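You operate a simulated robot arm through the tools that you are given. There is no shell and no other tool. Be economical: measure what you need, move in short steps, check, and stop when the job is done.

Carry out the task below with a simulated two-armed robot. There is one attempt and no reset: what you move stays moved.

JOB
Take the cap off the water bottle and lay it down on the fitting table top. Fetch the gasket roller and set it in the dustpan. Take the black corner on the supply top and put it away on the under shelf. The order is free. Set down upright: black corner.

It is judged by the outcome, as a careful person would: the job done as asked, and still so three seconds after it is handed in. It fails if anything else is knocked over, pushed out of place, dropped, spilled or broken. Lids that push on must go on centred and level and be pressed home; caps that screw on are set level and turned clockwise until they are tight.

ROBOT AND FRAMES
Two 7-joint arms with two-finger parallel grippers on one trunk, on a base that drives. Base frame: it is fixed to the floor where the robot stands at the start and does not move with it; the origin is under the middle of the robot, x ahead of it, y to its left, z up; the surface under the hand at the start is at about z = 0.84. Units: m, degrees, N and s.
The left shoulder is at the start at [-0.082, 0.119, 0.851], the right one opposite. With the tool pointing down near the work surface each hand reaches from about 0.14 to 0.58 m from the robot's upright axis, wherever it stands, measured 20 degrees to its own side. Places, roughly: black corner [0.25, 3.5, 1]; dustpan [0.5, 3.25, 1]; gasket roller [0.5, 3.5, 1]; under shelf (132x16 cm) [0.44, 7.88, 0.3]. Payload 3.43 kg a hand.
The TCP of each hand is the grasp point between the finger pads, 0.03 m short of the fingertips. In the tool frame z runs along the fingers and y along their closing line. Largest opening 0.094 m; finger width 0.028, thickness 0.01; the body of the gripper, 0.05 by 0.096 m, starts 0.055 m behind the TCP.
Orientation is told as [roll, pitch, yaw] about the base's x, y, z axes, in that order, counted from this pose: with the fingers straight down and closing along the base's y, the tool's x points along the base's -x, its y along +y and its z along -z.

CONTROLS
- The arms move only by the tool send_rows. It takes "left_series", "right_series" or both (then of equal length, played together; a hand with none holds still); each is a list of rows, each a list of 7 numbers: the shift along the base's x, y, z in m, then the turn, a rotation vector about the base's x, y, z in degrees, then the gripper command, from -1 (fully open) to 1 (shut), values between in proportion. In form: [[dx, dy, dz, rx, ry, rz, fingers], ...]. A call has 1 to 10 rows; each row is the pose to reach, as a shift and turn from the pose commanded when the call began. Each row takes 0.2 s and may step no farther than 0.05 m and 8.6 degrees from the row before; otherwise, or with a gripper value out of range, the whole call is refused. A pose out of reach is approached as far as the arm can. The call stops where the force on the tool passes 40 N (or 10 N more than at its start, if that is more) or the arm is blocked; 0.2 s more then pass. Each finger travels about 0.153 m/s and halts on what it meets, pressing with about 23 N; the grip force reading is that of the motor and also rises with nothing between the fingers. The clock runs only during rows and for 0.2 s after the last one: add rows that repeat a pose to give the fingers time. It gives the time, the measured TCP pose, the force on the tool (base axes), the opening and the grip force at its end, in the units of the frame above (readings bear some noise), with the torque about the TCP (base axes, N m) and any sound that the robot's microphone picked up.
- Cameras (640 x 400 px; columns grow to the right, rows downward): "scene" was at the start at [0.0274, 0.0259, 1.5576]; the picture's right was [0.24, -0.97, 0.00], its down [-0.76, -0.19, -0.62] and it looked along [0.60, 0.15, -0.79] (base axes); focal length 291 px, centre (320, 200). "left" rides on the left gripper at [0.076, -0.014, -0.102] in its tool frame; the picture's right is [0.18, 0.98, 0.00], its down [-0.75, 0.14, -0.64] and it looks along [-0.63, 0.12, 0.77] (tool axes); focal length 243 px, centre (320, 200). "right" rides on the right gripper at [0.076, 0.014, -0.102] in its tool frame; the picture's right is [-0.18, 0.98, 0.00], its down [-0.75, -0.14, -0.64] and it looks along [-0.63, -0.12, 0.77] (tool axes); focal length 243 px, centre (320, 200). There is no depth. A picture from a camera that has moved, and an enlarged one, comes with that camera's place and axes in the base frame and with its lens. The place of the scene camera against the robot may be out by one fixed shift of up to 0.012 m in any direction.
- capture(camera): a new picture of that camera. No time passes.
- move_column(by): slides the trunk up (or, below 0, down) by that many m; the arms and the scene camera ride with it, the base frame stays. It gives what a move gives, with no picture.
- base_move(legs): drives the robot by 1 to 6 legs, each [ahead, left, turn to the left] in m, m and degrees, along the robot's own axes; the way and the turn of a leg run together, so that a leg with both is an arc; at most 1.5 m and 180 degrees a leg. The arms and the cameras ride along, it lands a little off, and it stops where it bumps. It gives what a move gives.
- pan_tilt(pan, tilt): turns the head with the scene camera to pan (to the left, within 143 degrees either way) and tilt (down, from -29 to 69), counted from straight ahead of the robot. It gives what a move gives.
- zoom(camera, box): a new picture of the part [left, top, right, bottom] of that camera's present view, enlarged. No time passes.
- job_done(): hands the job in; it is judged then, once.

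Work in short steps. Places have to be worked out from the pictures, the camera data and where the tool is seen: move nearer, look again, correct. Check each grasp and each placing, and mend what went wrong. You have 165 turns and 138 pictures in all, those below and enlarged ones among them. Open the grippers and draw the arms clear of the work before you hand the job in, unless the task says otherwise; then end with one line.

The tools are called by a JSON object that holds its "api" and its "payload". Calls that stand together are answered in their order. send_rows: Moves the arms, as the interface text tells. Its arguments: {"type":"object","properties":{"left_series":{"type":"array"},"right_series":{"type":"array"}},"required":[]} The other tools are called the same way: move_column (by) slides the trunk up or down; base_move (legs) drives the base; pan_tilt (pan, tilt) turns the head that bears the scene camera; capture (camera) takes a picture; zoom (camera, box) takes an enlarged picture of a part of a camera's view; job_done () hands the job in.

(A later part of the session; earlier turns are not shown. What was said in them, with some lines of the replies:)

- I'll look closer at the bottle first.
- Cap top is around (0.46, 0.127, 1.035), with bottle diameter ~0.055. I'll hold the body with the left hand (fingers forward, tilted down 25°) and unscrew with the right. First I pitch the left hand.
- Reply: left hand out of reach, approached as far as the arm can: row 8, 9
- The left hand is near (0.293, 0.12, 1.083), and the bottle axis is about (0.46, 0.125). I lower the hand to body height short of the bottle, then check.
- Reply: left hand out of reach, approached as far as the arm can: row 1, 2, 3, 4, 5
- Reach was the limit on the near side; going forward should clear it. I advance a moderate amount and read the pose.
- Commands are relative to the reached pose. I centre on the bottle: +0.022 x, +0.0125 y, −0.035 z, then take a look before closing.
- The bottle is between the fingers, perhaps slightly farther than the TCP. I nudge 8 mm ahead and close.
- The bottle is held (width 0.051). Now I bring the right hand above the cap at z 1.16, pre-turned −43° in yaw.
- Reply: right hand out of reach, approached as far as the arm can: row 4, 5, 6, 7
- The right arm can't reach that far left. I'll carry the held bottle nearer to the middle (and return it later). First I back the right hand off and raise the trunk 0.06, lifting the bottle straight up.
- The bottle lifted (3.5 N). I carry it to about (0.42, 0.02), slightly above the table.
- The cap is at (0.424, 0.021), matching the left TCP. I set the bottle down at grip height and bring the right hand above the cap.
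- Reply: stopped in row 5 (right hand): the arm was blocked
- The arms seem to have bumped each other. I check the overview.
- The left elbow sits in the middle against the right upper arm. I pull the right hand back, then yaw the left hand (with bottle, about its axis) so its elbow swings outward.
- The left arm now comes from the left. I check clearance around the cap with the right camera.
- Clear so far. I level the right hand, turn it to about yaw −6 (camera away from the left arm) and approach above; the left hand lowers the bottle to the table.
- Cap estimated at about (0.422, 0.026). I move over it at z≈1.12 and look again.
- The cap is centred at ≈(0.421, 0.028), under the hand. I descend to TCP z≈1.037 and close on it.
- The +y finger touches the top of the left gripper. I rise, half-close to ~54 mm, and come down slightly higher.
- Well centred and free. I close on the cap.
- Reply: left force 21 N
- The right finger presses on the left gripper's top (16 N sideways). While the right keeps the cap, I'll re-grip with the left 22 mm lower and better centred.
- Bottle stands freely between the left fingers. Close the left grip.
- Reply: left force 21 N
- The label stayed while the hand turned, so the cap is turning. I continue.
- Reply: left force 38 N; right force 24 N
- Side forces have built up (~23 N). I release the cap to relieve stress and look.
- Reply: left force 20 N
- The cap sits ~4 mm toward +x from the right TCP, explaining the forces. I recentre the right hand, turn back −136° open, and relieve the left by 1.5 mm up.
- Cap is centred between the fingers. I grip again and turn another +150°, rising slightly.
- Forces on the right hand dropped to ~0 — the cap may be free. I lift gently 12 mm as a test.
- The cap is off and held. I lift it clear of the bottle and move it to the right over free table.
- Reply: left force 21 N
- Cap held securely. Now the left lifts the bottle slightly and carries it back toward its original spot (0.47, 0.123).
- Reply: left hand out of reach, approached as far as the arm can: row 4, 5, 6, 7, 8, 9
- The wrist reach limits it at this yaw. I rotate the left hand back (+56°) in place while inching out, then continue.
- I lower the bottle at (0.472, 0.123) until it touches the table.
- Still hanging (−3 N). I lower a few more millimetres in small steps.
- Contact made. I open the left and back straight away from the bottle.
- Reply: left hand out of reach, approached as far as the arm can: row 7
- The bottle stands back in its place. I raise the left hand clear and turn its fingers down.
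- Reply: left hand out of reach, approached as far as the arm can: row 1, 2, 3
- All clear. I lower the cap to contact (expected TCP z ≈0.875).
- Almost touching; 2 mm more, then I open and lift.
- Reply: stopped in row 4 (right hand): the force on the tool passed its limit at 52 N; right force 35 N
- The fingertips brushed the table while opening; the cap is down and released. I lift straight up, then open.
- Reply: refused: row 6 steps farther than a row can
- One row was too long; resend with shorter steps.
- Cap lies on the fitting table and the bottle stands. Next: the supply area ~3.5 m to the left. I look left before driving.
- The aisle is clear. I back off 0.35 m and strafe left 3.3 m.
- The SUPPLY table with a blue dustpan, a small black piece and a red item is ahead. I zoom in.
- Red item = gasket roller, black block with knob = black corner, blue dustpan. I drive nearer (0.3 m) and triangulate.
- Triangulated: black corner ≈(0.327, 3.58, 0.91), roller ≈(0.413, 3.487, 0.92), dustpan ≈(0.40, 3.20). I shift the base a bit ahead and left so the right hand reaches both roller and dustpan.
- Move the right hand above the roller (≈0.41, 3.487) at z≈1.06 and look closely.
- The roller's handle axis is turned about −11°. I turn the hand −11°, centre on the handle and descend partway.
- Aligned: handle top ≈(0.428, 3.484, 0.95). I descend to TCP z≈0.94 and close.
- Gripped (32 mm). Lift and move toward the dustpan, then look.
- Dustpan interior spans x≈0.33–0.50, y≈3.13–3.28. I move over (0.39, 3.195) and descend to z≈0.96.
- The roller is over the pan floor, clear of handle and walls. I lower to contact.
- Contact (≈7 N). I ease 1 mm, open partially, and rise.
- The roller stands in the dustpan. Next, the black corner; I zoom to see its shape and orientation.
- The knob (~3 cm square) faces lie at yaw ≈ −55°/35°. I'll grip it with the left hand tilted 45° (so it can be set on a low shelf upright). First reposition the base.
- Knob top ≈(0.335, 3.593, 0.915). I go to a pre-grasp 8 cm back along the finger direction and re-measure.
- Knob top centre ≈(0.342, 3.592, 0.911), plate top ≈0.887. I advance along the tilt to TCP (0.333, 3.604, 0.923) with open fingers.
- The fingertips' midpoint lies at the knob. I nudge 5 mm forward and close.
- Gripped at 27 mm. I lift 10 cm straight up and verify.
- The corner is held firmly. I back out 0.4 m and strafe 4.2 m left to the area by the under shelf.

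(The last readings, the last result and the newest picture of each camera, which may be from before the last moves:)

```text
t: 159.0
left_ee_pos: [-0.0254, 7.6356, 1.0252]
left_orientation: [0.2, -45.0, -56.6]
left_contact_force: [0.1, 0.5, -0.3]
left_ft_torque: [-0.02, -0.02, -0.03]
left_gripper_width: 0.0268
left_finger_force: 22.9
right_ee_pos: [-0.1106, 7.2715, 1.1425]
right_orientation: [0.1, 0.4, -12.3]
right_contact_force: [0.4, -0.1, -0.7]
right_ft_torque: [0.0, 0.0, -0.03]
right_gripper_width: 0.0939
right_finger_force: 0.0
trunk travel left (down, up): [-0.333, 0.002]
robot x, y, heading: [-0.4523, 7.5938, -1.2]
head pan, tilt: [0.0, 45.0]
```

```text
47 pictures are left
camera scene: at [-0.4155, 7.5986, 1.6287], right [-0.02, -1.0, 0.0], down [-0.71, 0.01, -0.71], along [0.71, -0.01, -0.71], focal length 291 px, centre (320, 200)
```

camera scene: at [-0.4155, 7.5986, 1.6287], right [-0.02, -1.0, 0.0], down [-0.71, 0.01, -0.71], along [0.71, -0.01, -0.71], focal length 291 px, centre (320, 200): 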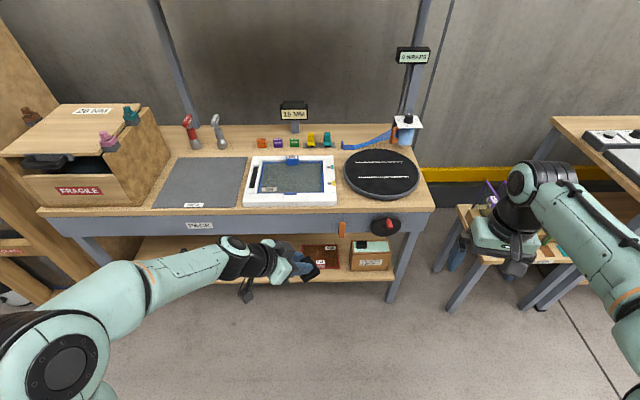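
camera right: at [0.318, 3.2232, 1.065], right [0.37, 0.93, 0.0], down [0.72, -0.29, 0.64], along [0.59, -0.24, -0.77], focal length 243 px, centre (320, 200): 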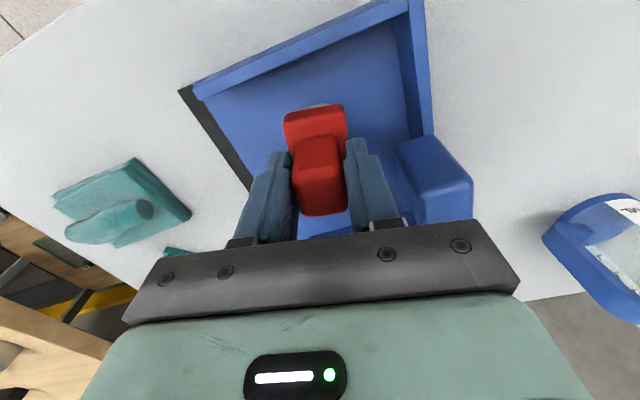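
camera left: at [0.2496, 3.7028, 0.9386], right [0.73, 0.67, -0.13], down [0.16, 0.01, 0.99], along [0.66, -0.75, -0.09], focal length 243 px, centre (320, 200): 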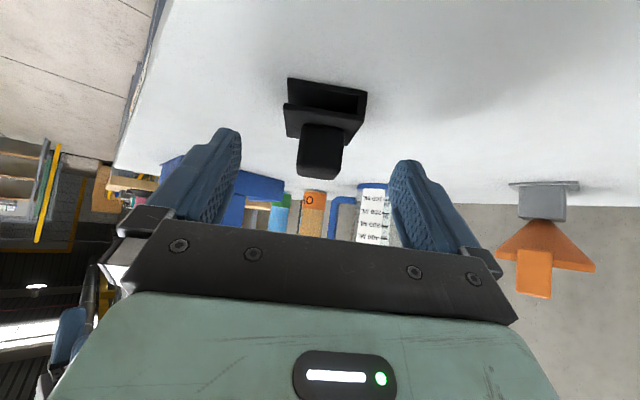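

The PACK table has the under shelf; some items are on its right part. I lower the trunk for a view beneath and look.

{"api": "move_column", "payload": {"by": -0.33}}

{"api": "pan_tilt", "payload": {"pan": 5, "tilt": 38}}

{"api": "capture", "payload": {"camera": "scene"}}

{"api": "capture", "payload": {"camera": "left"}}

```text
t: 162.3
left_ee_pos: [-0.0252, 7.6347, 0.6951]
left_orientation: [0.4, -44.9, -56.6]
left_contact_force: [0.3, 1.2, 0.0]
left_ft_torque: [0.01, -0.01, 0.01]
left_gripper_width: 0.0269
left_finger_force: 23.7
right_ee_pos: [-0.1113, 7.2709, 0.8127]
right_orientation: [0.1, 0.4, -12.0]
right_contact_force: [-0.3, -0.5, -0.4]
right_ft_torque: [0.0, -0.01, 0.0]
right_gripper_width: 0.0937
right_finger_force: 0.1
trunk travel left (down, up): [-0.003, 0.332]
robot x, y, heading: [-0.4514, 7.5895, -1.1]
head pan, tilt: [0.0, 45.0]
```

```text
t: 163.0
left_ee_pos: [-0.0255, 7.6351, 0.6938]
left_orientation: [0.3, -45.0, -56.6]
left_contact_force: [-0.4, -0.1, -0.2]
left_ft_torque: [0.04, 0.02, -0.01]
left_gripper_width: 0.0269
left_finger_force: 23.1
right_ee_pos: [-0.1102, 7.2707, 0.8126]
right_orientation: [0.2, 0.4, -12.0]
right_contact_force: [-0.8, 0.0, 0.3]
right_ft_torque: [0.0, -0.02, 0.0]
right_gripper_width: 0.0941
right_finger_force: 0.1
trunk travel left (down, up): [-0.003, 0.332]
robot x, y, heading: [-0.4507, 7.5917, -1.2]
head pan, tilt: [5.0, 38.0]
```

```text
46 pictures are left
camera scene: at [-0.3608, 7.605, 1.3022], right [0.07, -1.0, 0.0], down [-0.61, -0.04, -0.79], along [0.79, 0.05, -0.62], focal length 291 px, centre (320, 200)
```

scene: 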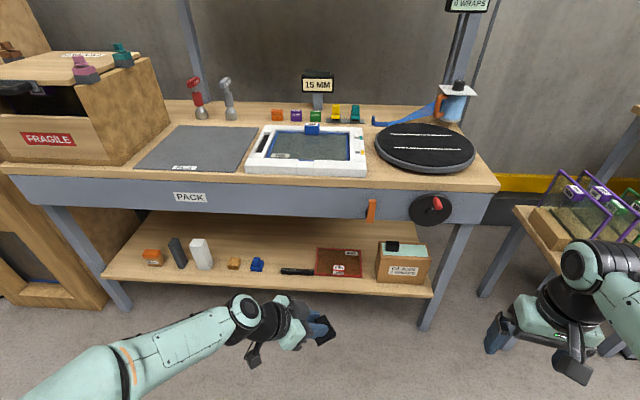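

```text
45 pictures are left
camera left: at [-0.1083, 7.7328, 0.7116], right [0.75, 0.65, -0.13], down [0.16, 0.01, 0.99], along [0.65, -0.76, -0.1], focal length 243 px, centre (320, 200)
```

left: 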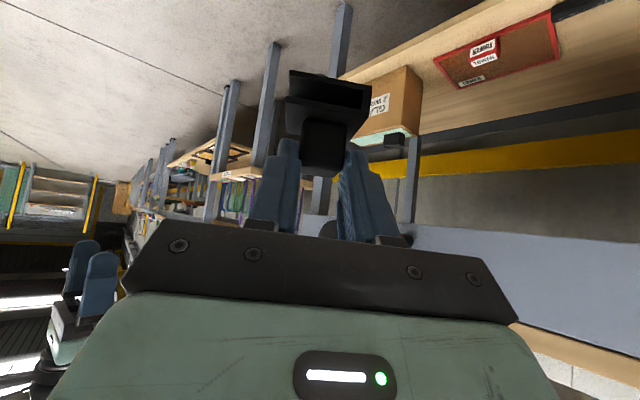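

Shelf at z≈0.3 has a row of items at x≈0.41. I zoom in to find a free spot.

{"api": "zoom", "payload": {"camera": "scene", "box": [100, 210, 280, 310]}}

{"api": "zoom", "payload": {"camera": "scene", "box": [210, 210, 350, 300]}}

```text
3.56 times, centred on (190, 260) of scene
camera zoom: at [-0.3608, 7.605, 1.3022], right [0.07, -1.0, 0.0], down [-0.61, -0.04, -0.79], along [0.79, 0.05, -0.62], focal length 1034 px, centre (782, -13)
```

zoom: 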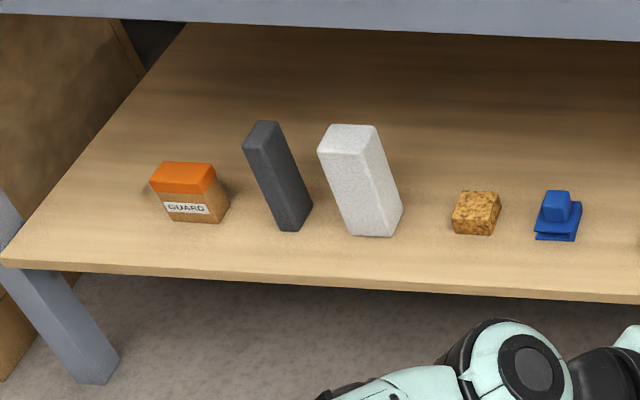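

```text
4.44 times, centred on (280, 255) of scene
camera zoom: at [-0.3608, 7.605, 1.3022], right [0.07, -1.0, 0.0], down [-0.61, -0.04, -0.79], along [0.79, 0.05, -0.62], focal length 1292 px, centre (498, -44)
```

zoom: 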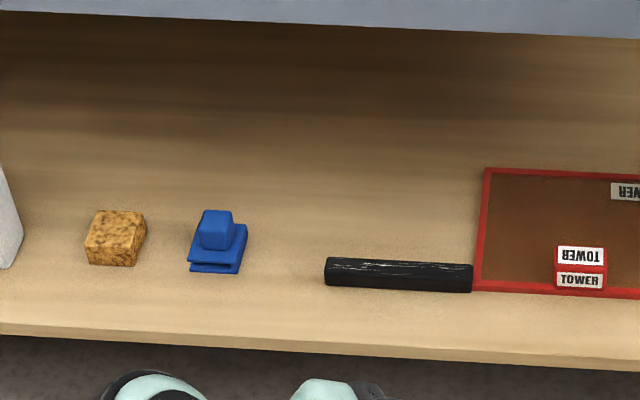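

Target: free spot behind the gap, object at about (0.472, 7.825). While still back here, I fold the right hand in and bring the left hand low with yaw ≈ −10°.

{"api": "send_rows", "payload": {"left_series": [[-0.005, 0.01, -0.02, 0, 0, 6, 1], [-0.01, 0.02, -0.04, 0, 0, 12, 1], [-0.015, 0.03, -0.06, 0, 0, 18, 1], [-0.02, 0.04, -0.085, 0, 0, 24, 1], [-0.02, 0.05, -0.11, 0, 0, 30, 1], [-0.02, 0.06, -0.135, 0, 0, 36, 1], [-0.02, 0.07, -0.16, 0, 0, 42, 1], [-0.02, 0.08, -0.185, 0, 0, 46, 1], [-0.02, 0.085, -0.21, 0, 0, 46, 1], [-0.02, 0.085, -0.225, 0, 0, 46, 1]], "right_series": [[-0.02, 0, 0.02, 0, 0, 0, -1], [-0.04, 0, 0.04, 0, 0, 0, -1], [-0.06, 0, 0.06, 0, 0, 0, -1], [-0.08, 0, 0.08, 0, 0, 0, -1], [-0.1, 0, 0.1, 0, 0, 0, -1], [-0.12, 0, 0.12, 0, 0, 0, -1], [-0.14, 0, 0.14, 0, 0, 0, -1], [-0.16, 0, 0.16, 0, 0, 0, -1], [-0.18, 0, 0.18, 0, 0, 0, -1], [-0.2, 0, 0.2, 0, 0, 0, -1]]}}

{"api": "capture", "payload": {"camera": "scene"}}

{"api": "capture", "payload": {"camera": "left"}}

```text
t: 165.2
left_ee_pos: [-0.0456, 7.7199, 0.4684]
left_orientation: [0.5, -45.0, -10.5]
left_contact_force: [-0.2, -0.2, -0.7]
left_ft_torque: [0.04, 0.0, 0.03]
left_gripper_width: 0.0268
left_finger_force: 23.1
right_ee_pos: [-0.3, 7.2699, 1.0019]
right_orientation: [0.3, 0.3, -11.9]
right_contact_force: [0.0, -0.6, 0.0]
right_ft_torque: [0.07, -0.01, 0.01]
right_gripper_width: 0.0942
right_finger_force: 0.0
right hand out of reach, approached as far as the arm can: row 10
trunk travel left (down, up): [-0.003, 0.332]
robot x, y, heading: [-0.4476, 7.592, -1.0]
head pan, tilt: [5.0, 38.0]
```

```text
42 pictures are left
camera scene: at [-0.3592, 7.6041, 1.3021], right [0.07, -1.0, 0.0], down [-0.62, -0.04, -0.79], along [0.79, 0.05, -0.62], focal length 291 px, centre (320, 200)
```

scene: 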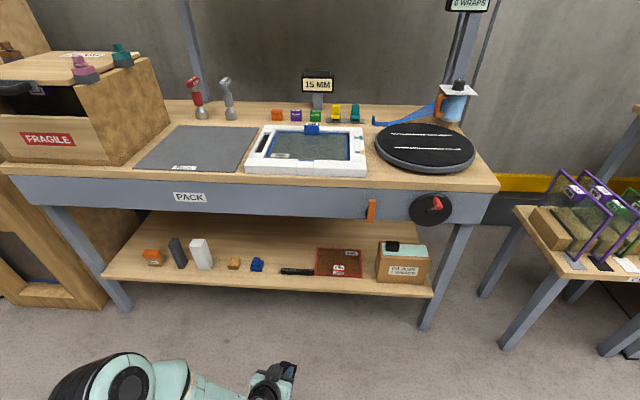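

```text
41 pictures are left
camera left: at [-0.1733, 7.7288, 0.4869], right [0.05, 0.99, -0.13], down [0.1, 0.12, 0.99], along [0.99, -0.06, -0.1], focal length 243 px, centre (320, 200)
```

left: 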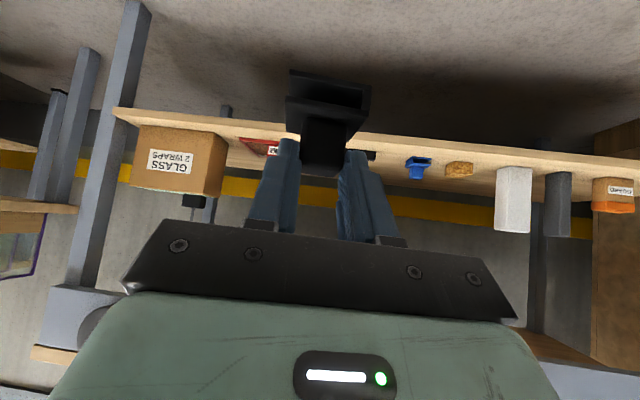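

Shelf surface ≈0.30. I must check the left elbow's height versus the table apron before driving in.

{"api": "pan_tilt", "payload": {"pan": 35, "tilt": 58}}

{"api": "capture", "payload": {"camera": "scene"}}

```text
t: 166.1
left_ee_pos: [-0.046, 7.7206, 0.4703]
left_orientation: [0.4, -45.1, -10.6]
left_contact_force: [-0.1, 0.2, -0.9]
left_ft_torque: [0.01, 0.0, -0.03]
left_gripper_width: 0.0269
left_finger_force: 23.0
right_ee_pos: [-0.2998, 7.2715, 1.0017]
right_orientation: [0.3, 0.2, -11.8]
right_contact_force: [0.3, 0.4, -0.6]
right_ft_torque: [0.0, -0.03, 0.02]
right_gripper_width: 0.0941
right_finger_force: 0.1
trunk travel left (down, up): [-0.003, 0.332]
robot x, y, heading: [-0.4521, 7.5879, -1.0]
head pan, tilt: [35.0, 58.0]
```

```text
40 pictures are left
camera scene: at [-0.3897, 7.6376, 1.2749], right [0.56, -0.83, 0.0], down [-0.7, -0.47, -0.53], along [0.44, 0.3, -0.85], focal length 291 px, centre (320, 200)
```

scene: 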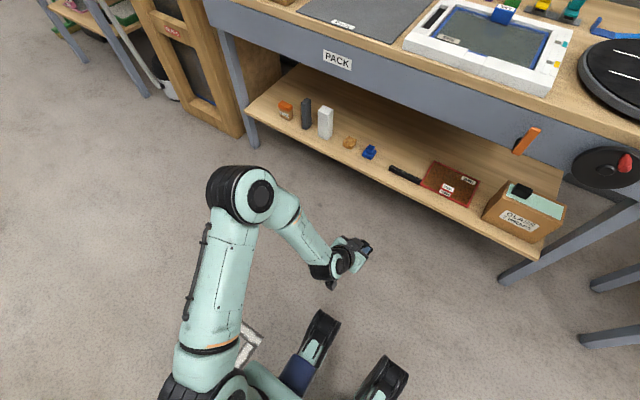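

The elbow (~z 0.65) stays below the apron (bottom ≈0.79). I drive to about x=−0.10, y=7.70 in two legs.

{"api": "base_move", "payload": {"legs": [[0, 0.115, 1.0], [0.3, 0, 0]]}}

{"api": "capture", "payload": {"camera": "scene"}}

{"api": "capture", "payload": {"camera": "left"}}

```text
t: 169.4
left_ee_pos: [0.2516, 7.8392, 0.47]
left_orientation: [0.3, -45.0, -9.6]
left_contact_force: [-0.8, 0.4, 0.2]
left_ft_torque: [0.01, 0.04, 0.03]
left_gripper_width: 0.027
left_finger_force: 23.1
right_ee_pos: [0.0047, 7.3846, 1.002]
right_orientation: [0.0, 0.2, -11.4]
right_contact_force: [-0.1, 0.0, 0.1]
right_ft_torque: [0.04, 0.01, -0.02]
right_gripper_width: 0.0938
right_finger_force: 0.0
trunk travel left (down, up): [-0.003, 0.332]
robot x, y, heading: [-0.1514, 7.6993, -0.2]
head pan, tilt: [35.0, 58.0]
```

```text
39 pictures are left
camera scene: at [-0.0905, 7.7505, 1.2749], right [0.57, -0.82, 0.0], down [-0.7, -0.48, -0.53], along [0.43, 0.3, -0.85], focal length 291 px, centre (320, 200)
```

scene: 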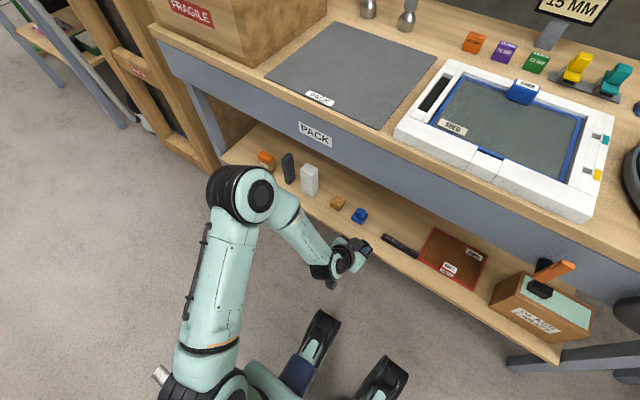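

```text
38 pictures are left
camera left: at [0.1236, 7.8455, 0.4872], right [0.03, 0.99, -0.13], down [0.1, 0.12, 0.99], along [0.99, -0.05, -0.1], focal length 243 px, centre (320, 200)
```

left: 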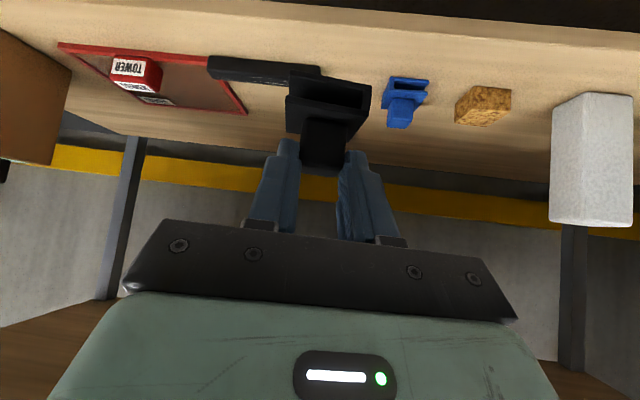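

Blue corner base ≈(0.408, 7.917), strip end ≈(0.40, 7.81). Target TCP (0.465, 7.847); I extend in at height first.

{"api": "send_rows", "payload": {"left_series": [[0.03, 0.001, 0, 0, 0, 0, 1], [0.065, 0.002, 0, 0, 0, 0, 1], [0.1, 0.004, 0, 0, 0, 0, 1], [0.135, 0.006, 0, 0, 0, 0, 1], [0.17, 0.007, 0, 0, 0, 0, 1], [0.2, 0.008, 0, 0, 0, 0, 1], [0.214, 0.008, 0, 0, 0, 0, 1], [0.214, 0.008, 0, 0, 0, 0, 1]]}}

{"api": "capture", "payload": {"camera": "scene"}}

{"api": "capture", "payload": {"camera": "left"}}

```text
t: 171.2
left_ee_pos: [0.4655, 7.8471, 0.4685]
left_orientation: [0.3, -45.0, -9.8]
left_contact_force: [0.2, 0.4, 0.7]
left_ft_torque: [-0.02, 0.0, 0.0]
left_gripper_width: 0.027
left_finger_force: 23.0
right_ee_pos: [0.0047, 7.384, 1.0004]
right_orientation: [0.1, 0.3, -11.3]
right_contact_force: [-0.2, 0.6, 0.1]
right_ft_torque: [0.02, 0.0, 0.03]
right_gripper_width: 0.094
right_finger_force: 0.1
trunk travel left (down, up): [-0.003, 0.332]
robot x, y, heading: [-0.1485, 7.7033, 0.1]
head pan, tilt: [35.0, 58.0]
```

```text
37 pictures are left
camera scene: at [-0.0908, 7.7505, 1.2749], right [0.57, -0.82, 0.0], down [-0.7, -0.48, -0.53], along [0.43, 0.3, -0.85], focal length 291 px, centre (320, 200)
```

scene: 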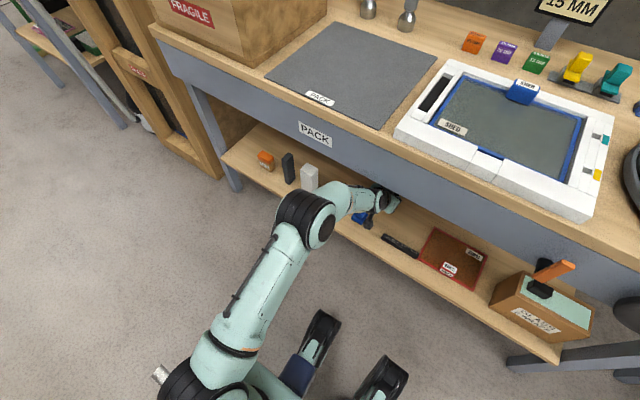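

```text
36 pictures are left
camera left: at [0.3376, 7.8532, 0.4857], right [0.03, 0.99, -0.13], down [0.1, 0.12, 0.99], along [0.99, -0.05, -0.1], focal length 243 px, centre (320, 200)
```

left: 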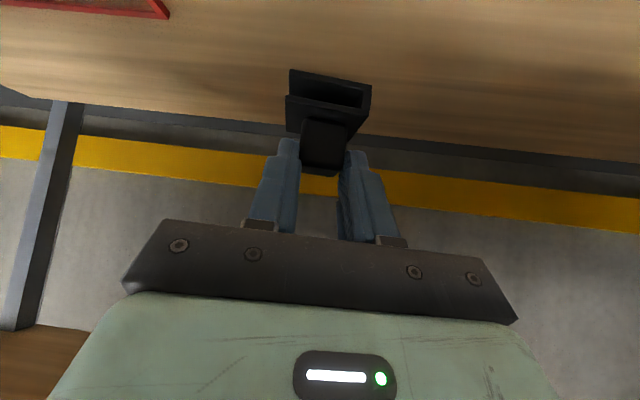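

Clear. I lower to just above the shelf.

{"api": "send_rows", "payload": {"left_series": [[0, 0, -0.025, 0, 0, 0, 1], [0, 0, -0.05, 0, 0, 0, 1], [0, 0, -0.075, 0, 0, 0, 1], [0, 0, -0.095, 0, 0, 0, 1], [0, 0, -0.105, 0, 0, 0, 1], [0, 0, -0.105, 0, 0, 0, 1]]}}

{"api": "capture", "payload": {"camera": "left"}}

{"api": "zoom", "payload": {"camera": "scene", "box": [310, 160, 430, 270]}}

```text
t: 172.6
left_ee_pos: [0.4666, 7.8449, 0.3632]
left_orientation: [0.3, -45.0, -9.7]
left_contact_force: [0.3, 0.2, -1.2]
left_ft_torque: [0.02, 0.01, -0.01]
left_gripper_width: 0.0267
left_finger_force: 22.2
right_ee_pos: [0.0041, 7.3843, 1.0012]
right_orientation: [0.0, 0.3, -11.3]
right_contact_force: [0.0, 0.1, 0.4]
right_ft_torque: [0.06, -0.01, -0.04]
right_gripper_width: 0.0939
right_finger_force: 0.1
trunk travel left (down, up): [-0.003, 0.332]
robot x, y, heading: [-0.1478, 7.7052, -0.5]
head pan, tilt: [35.0, 58.0]
```

```text
35 pictures are left
camera left: at [0.3369, 7.853, 0.3813], right [0.03, 0.99, -0.13], down [0.1, 0.12, 0.99], along [0.99, -0.05, -0.1], focal length 243 px, centre (320, 200)
```

left: 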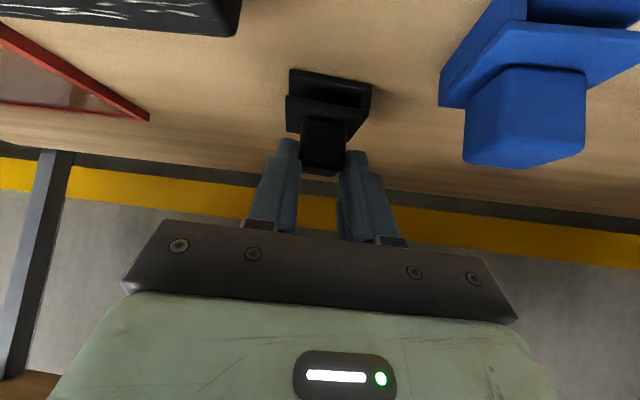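

```text
3.64 times, centred on (370, 215) of scene
camera zoom: at [-0.0908, 7.7505, 1.2749], right [0.57, -0.82, 0.0], down [-0.7, -0.48, -0.53], along [0.43, 0.3, -0.85], focal length 1057 px, centre (138, 146)
```

zoom: 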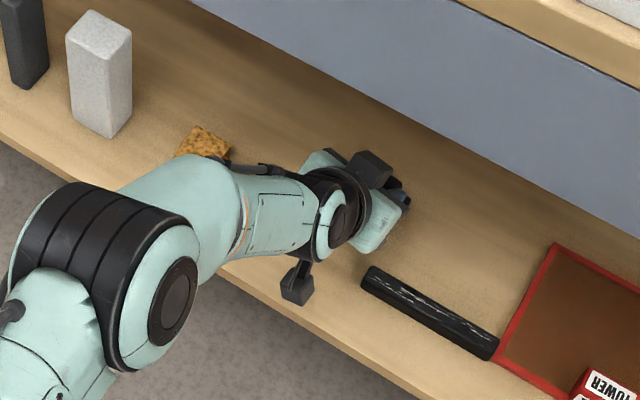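

I lower the last millimetres in small steps until contact.

{"api": "send_rows", "payload": {"left_series": [[0, 0, -0.003, 0, 0, 0, 1], [0, 0, -0.006, 0, 0, 0, 1], [0, 0, -0.009, 0, 0, 0, 1], [0, 0, -0.009, 0, 0, 0, 1]]}}

```text
t: 173.6
left_ee_pos: [0.4673, 7.8457, 0.3582]
left_orientation: [0.4, -45.5, -9.6]
left_contact_force: [2.6, -2.0, 17.1]
left_ft_torque: [-0.2, -0.46, 0.0]
left_gripper_width: 0.0272
left_finger_force: 22.9
right_ee_pos: [0.003, 7.3836, 1.0023]
right_orientation: [0.2, 0.2, -11.4]
right_contact_force: [-0.4, 0.2, 0.1]
right_ft_torque: [0.02, 0.03, -0.01]
right_gripper_width: 0.094
right_finger_force: 0.1
trunk travel left (down, up): [-0.003, 0.332]
robot x, y, heading: [-0.1509, 7.7077, -0.3]
head pan, tilt: [35.0, 58.0]
```

Contact at the object's front region (17 N). I relieve 3 mm and check levelness.

{"api": "send_rows", "payload": {"left_series": [[0, 0, 0.002, 0, 0, 0, 1], [0, 0, 0.003, 0, 0, 0, 1]]}}

{"api": "zoom", "payload": {"camera": "left", "box": [240, 40, 420, 200]}}

```text
t: 174.2
left_ee_pos: [0.465, 7.8468, 0.3587]
left_orientation: [0.4, -45.1, -9.7]
left_contact_force: [4.6, -0.2, 12.0]
left_ft_torque: [-0.07, -0.64, -0.02]
left_gripper_width: 0.0267
left_finger_force: 22.7
right_ee_pos: [0.0044, 7.3841, 1.0023]
right_orientation: [0.3, 0.3, -11.2]
right_contact_force: [-0.4, 0.3, 0.4]
right_ft_torque: [0.02, 0.02, 0.0]
right_gripper_width: 0.0939
right_finger_force: 0.0
trunk travel left (down, up): [-0.003, 0.332]
robot x, y, heading: [-0.1496, 7.7005, -0.2]
head pan, tilt: [35.0, 58.0]
```

```text
2.50 times, centred on (330, 120) of left
camera zoom: at [0.3364, 7.8537, 0.3764], right [0.03, 0.99, -0.13], down [0.1, 0.12, 0.99], along [0.99, -0.05, -0.09], focal length 606 px, centre (295, 400)
```

zoom: 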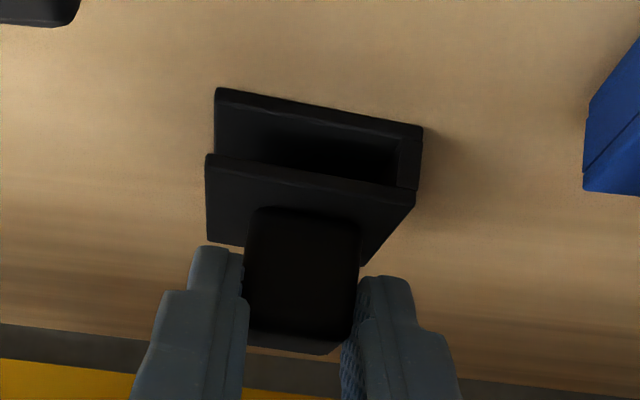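

Raise ~1.5 mm more to unload, then open the fingers and check.

{"api": "send_rows", "payload": {"left_series": [[0, 0, 0.0015, 0, 0, 0, 1], [0, 0, 0.002, 0, 0, 0, 0.3], [0, 0, 0.002, 0, 0, 0, 0.1], [0, 0, 0.002, 0, 0, 0, 0.0], [0, 0, 0.002, 0, 0, 0, -0.1], [0, 0, 0.002, 0, 0, 0, -0.1]]}}

{"api": "zoom", "payload": {"camera": "left", "box": [240, 40, 420, 200]}}

```text
t: 175.6
left_ee_pos: [0.4653, 7.8473, 0.3605]
left_orientation: [0.4, -44.9, -9.7]
left_contact_force: [0.1, -0.6, 0.5]
left_ft_torque: [-0.01, -0.02, 0.0]
left_gripper_width: 0.0518
left_finger_force: 0.1
right_ee_pos: [0.0046, 7.3836, 1.0033]
right_orientation: [0.1, 0.3, -11.3]
right_contact_force: [0.3, -0.9, -0.3]
right_ft_torque: [0.0, -0.02, -0.01]
right_gripper_width: 0.0939
right_finger_force: 0.1
trunk travel left (down, up): [-0.003, 0.332]
robot x, y, heading: [-0.1531, 7.7064, -0.2]
head pan, tilt: [35.0, 58.0]
```

```text
2.50 times, centred on (330, 120) of left
camera zoom: at [0.337, 7.8537, 0.3782], right [0.03, 0.99, -0.13], down [0.1, 0.12, 0.99], along [0.99, -0.05, -0.1], focal length 606 px, centre (295, 400)
```

zoom: 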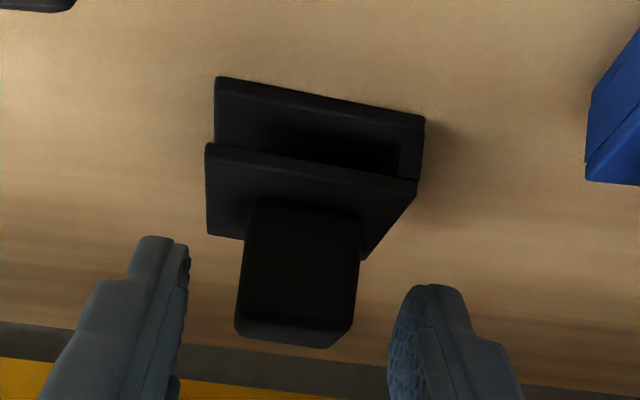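

It stands upright on the shelf. I withdraw up-and-back along the finger direction.

{"api": "send_rows", "payload": {"left_series": [[-0.01, 0.0015, 0.012, 0, 0, 0, -0.1], [-0.03, 0.005, 0.034, 0, 0, 0, -0.1], [-0.055, 0.008, 0.062, 0, 0, 0, -0.1], [-0.08, 0.008, 0.09, 0, 0, 0, -0.1], [-0.11, 0.006, 0.11, 0, 0, 0, -0.1], [-0.145, 0.004, 0.115, 0, 0, 0, -0.1], [-0.18, 0.002, 0.115, 0, 0, 0, -0.1], [-0.21, 0, 0.115, 0, 0, 0, -0.1]]}}

{"api": "capture", "payload": {"camera": "left"}}

{"api": "zoom", "payload": {"camera": "scene", "box": [230, 120, 510, 300]}}

```text
t: 177.4
left_ee_pos: [0.2547, 7.8477, 0.475]
left_orientation: [0.3, -45.1, -9.7]
left_contact_force: [0.2, 0.1, 0.2]
left_ft_torque: [0.0, 0.01, 0.03]
left_gripper_width: 0.0518
left_finger_force: 0.1
right_ee_pos: [0.0049, 7.3843, 1.0018]
right_orientation: [0.1, 0.4, -11.3]
right_contact_force: [0.4, -0.3, -0.3]
right_ft_torque: [-0.02, -0.04, 0.01]
right_gripper_width: 0.0941
right_finger_force: 0.1
trunk travel left (down, up): [-0.003, 0.332]
robot x, y, heading: [-0.1493, 7.7036, -0.3]
head pan, tilt: [35.0, 58.0]
```

```text
31 pictures are left
camera left: at [0.1262, 7.8532, 0.4927], right [0.03, 0.99, -0.13], down [0.1, 0.12, 0.99], along [0.99, -0.05, -0.09], focal length 243 px, centre (320, 200)
```

left: 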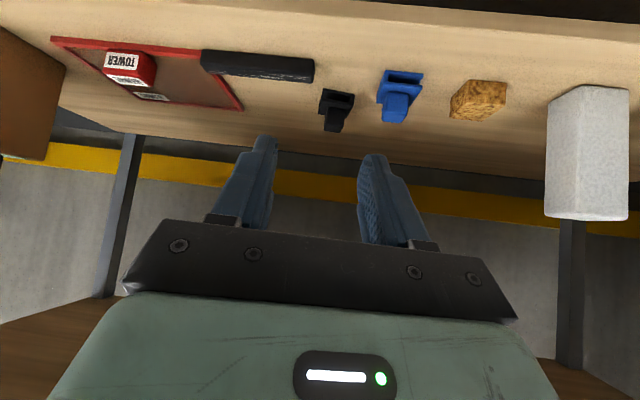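

```text
2.22 times, centred on (370, 210) of scene
camera zoom: at [-0.0909, 7.7505, 1.2749], right [0.57, -0.82, 0.0], down [-0.7, -0.48, -0.53], along [0.44, 0.3, -0.85], focal length 646 px, centre (209, 178)
```

zoom: 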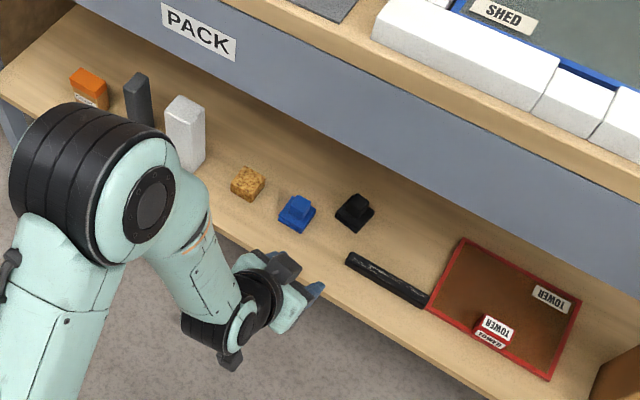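

The black corner stands upright beside the blue one, nothing disturbed. I back the robot clear and open the grippers.

{"api": "base_move", "payload": {"legs": [[-0.35, 0, 0]]}}

{"api": "send_rows", "payload": {"left_series": [[0, 0, 0.02, 0, 0, 0, -1], [0, 0, 0.04, 0, 0, 0, -1], [0, 0, 0.05, 0, 0, 0, -1]]}}

{"api": "capture", "payload": {"camera": "scene"}}

```text
t: 179.7
left_ee_pos: [-0.0889, 7.8456, 0.4746]
left_orientation: [0.3, -45.0, -10.1]
left_contact_force: [-0.1, -0.4, 0.3]
left_ft_torque: [-0.02, 0.02, -0.04]
left_gripper_width: 0.0517
left_finger_force: 0.1
right_ee_pos: [-0.3427, 7.3851, 1.0018]
right_orientation: [0.1, 0.4, -11.5]
right_contact_force: [-0.2, -0.6, 0.4]
right_ft_torque: [-0.05, 0.02, -0.01]
right_gripper_width: 0.0938
right_finger_force: 0.1
trunk travel left (down, up): [-0.003, 0.332]
robot x, y, heading: [-0.4994, 7.7075, -0.2]
head pan, tilt: [35.0, 58.0]
```

```text
t: 180.5
left_ee_pos: [-0.0896, 7.8473, 0.5238]
left_orientation: [0.3, -45.1, -10.1]
left_contact_force: [1.0, 0.1, 0.2]
left_ft_torque: [-0.01, 0.02, 0.01]
left_gripper_width: 0.0941
left_finger_force: 0.1
right_ee_pos: [-0.3424, 7.3854, 1.0028]
right_orientation: [0.1, 0.4, -11.6]
right_contact_force: [-0.1, -0.3, 0.9]
right_ft_torque: [0.01, 0.0, 0.01]
right_gripper_width: 0.0942
right_finger_force: 0.1
trunk travel left (down, up): [-0.003, 0.332]
robot x, y, heading: [-0.5006, 7.7049, -0.3]
head pan, tilt: [35.0, 58.0]
```

```text
29 pictures are left
camera scene: at [-0.4359, 7.7522, 1.2749], right [0.57, -0.82, 0.0], down [-0.7, -0.48, -0.53], along [0.44, 0.3, -0.85], focal length 291 px, centre (320, 200)
```

scene: 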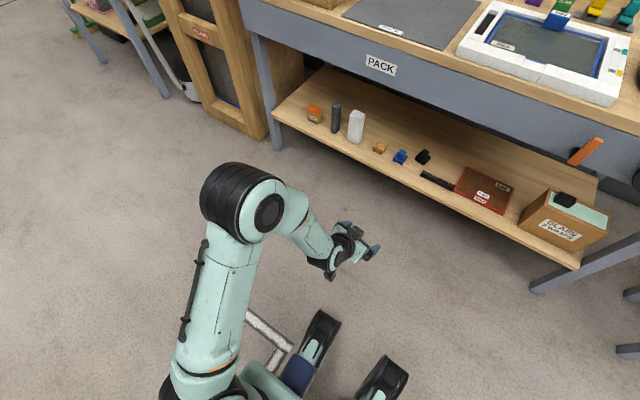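

Everything is in place: the cap is on the fitting table, the roller is in the dustpan and the corner is upright on the under shelf. Both hands are open and clear, so I hand in.

{"api": "job_done", "payload": {}}

```text
The job is handed in.
```

The bottle cap is off and lying on the fitting table, with the open bottle standing about where it was; the gasket roller is in the dustpan, and the black corner is upright on the under shelf.
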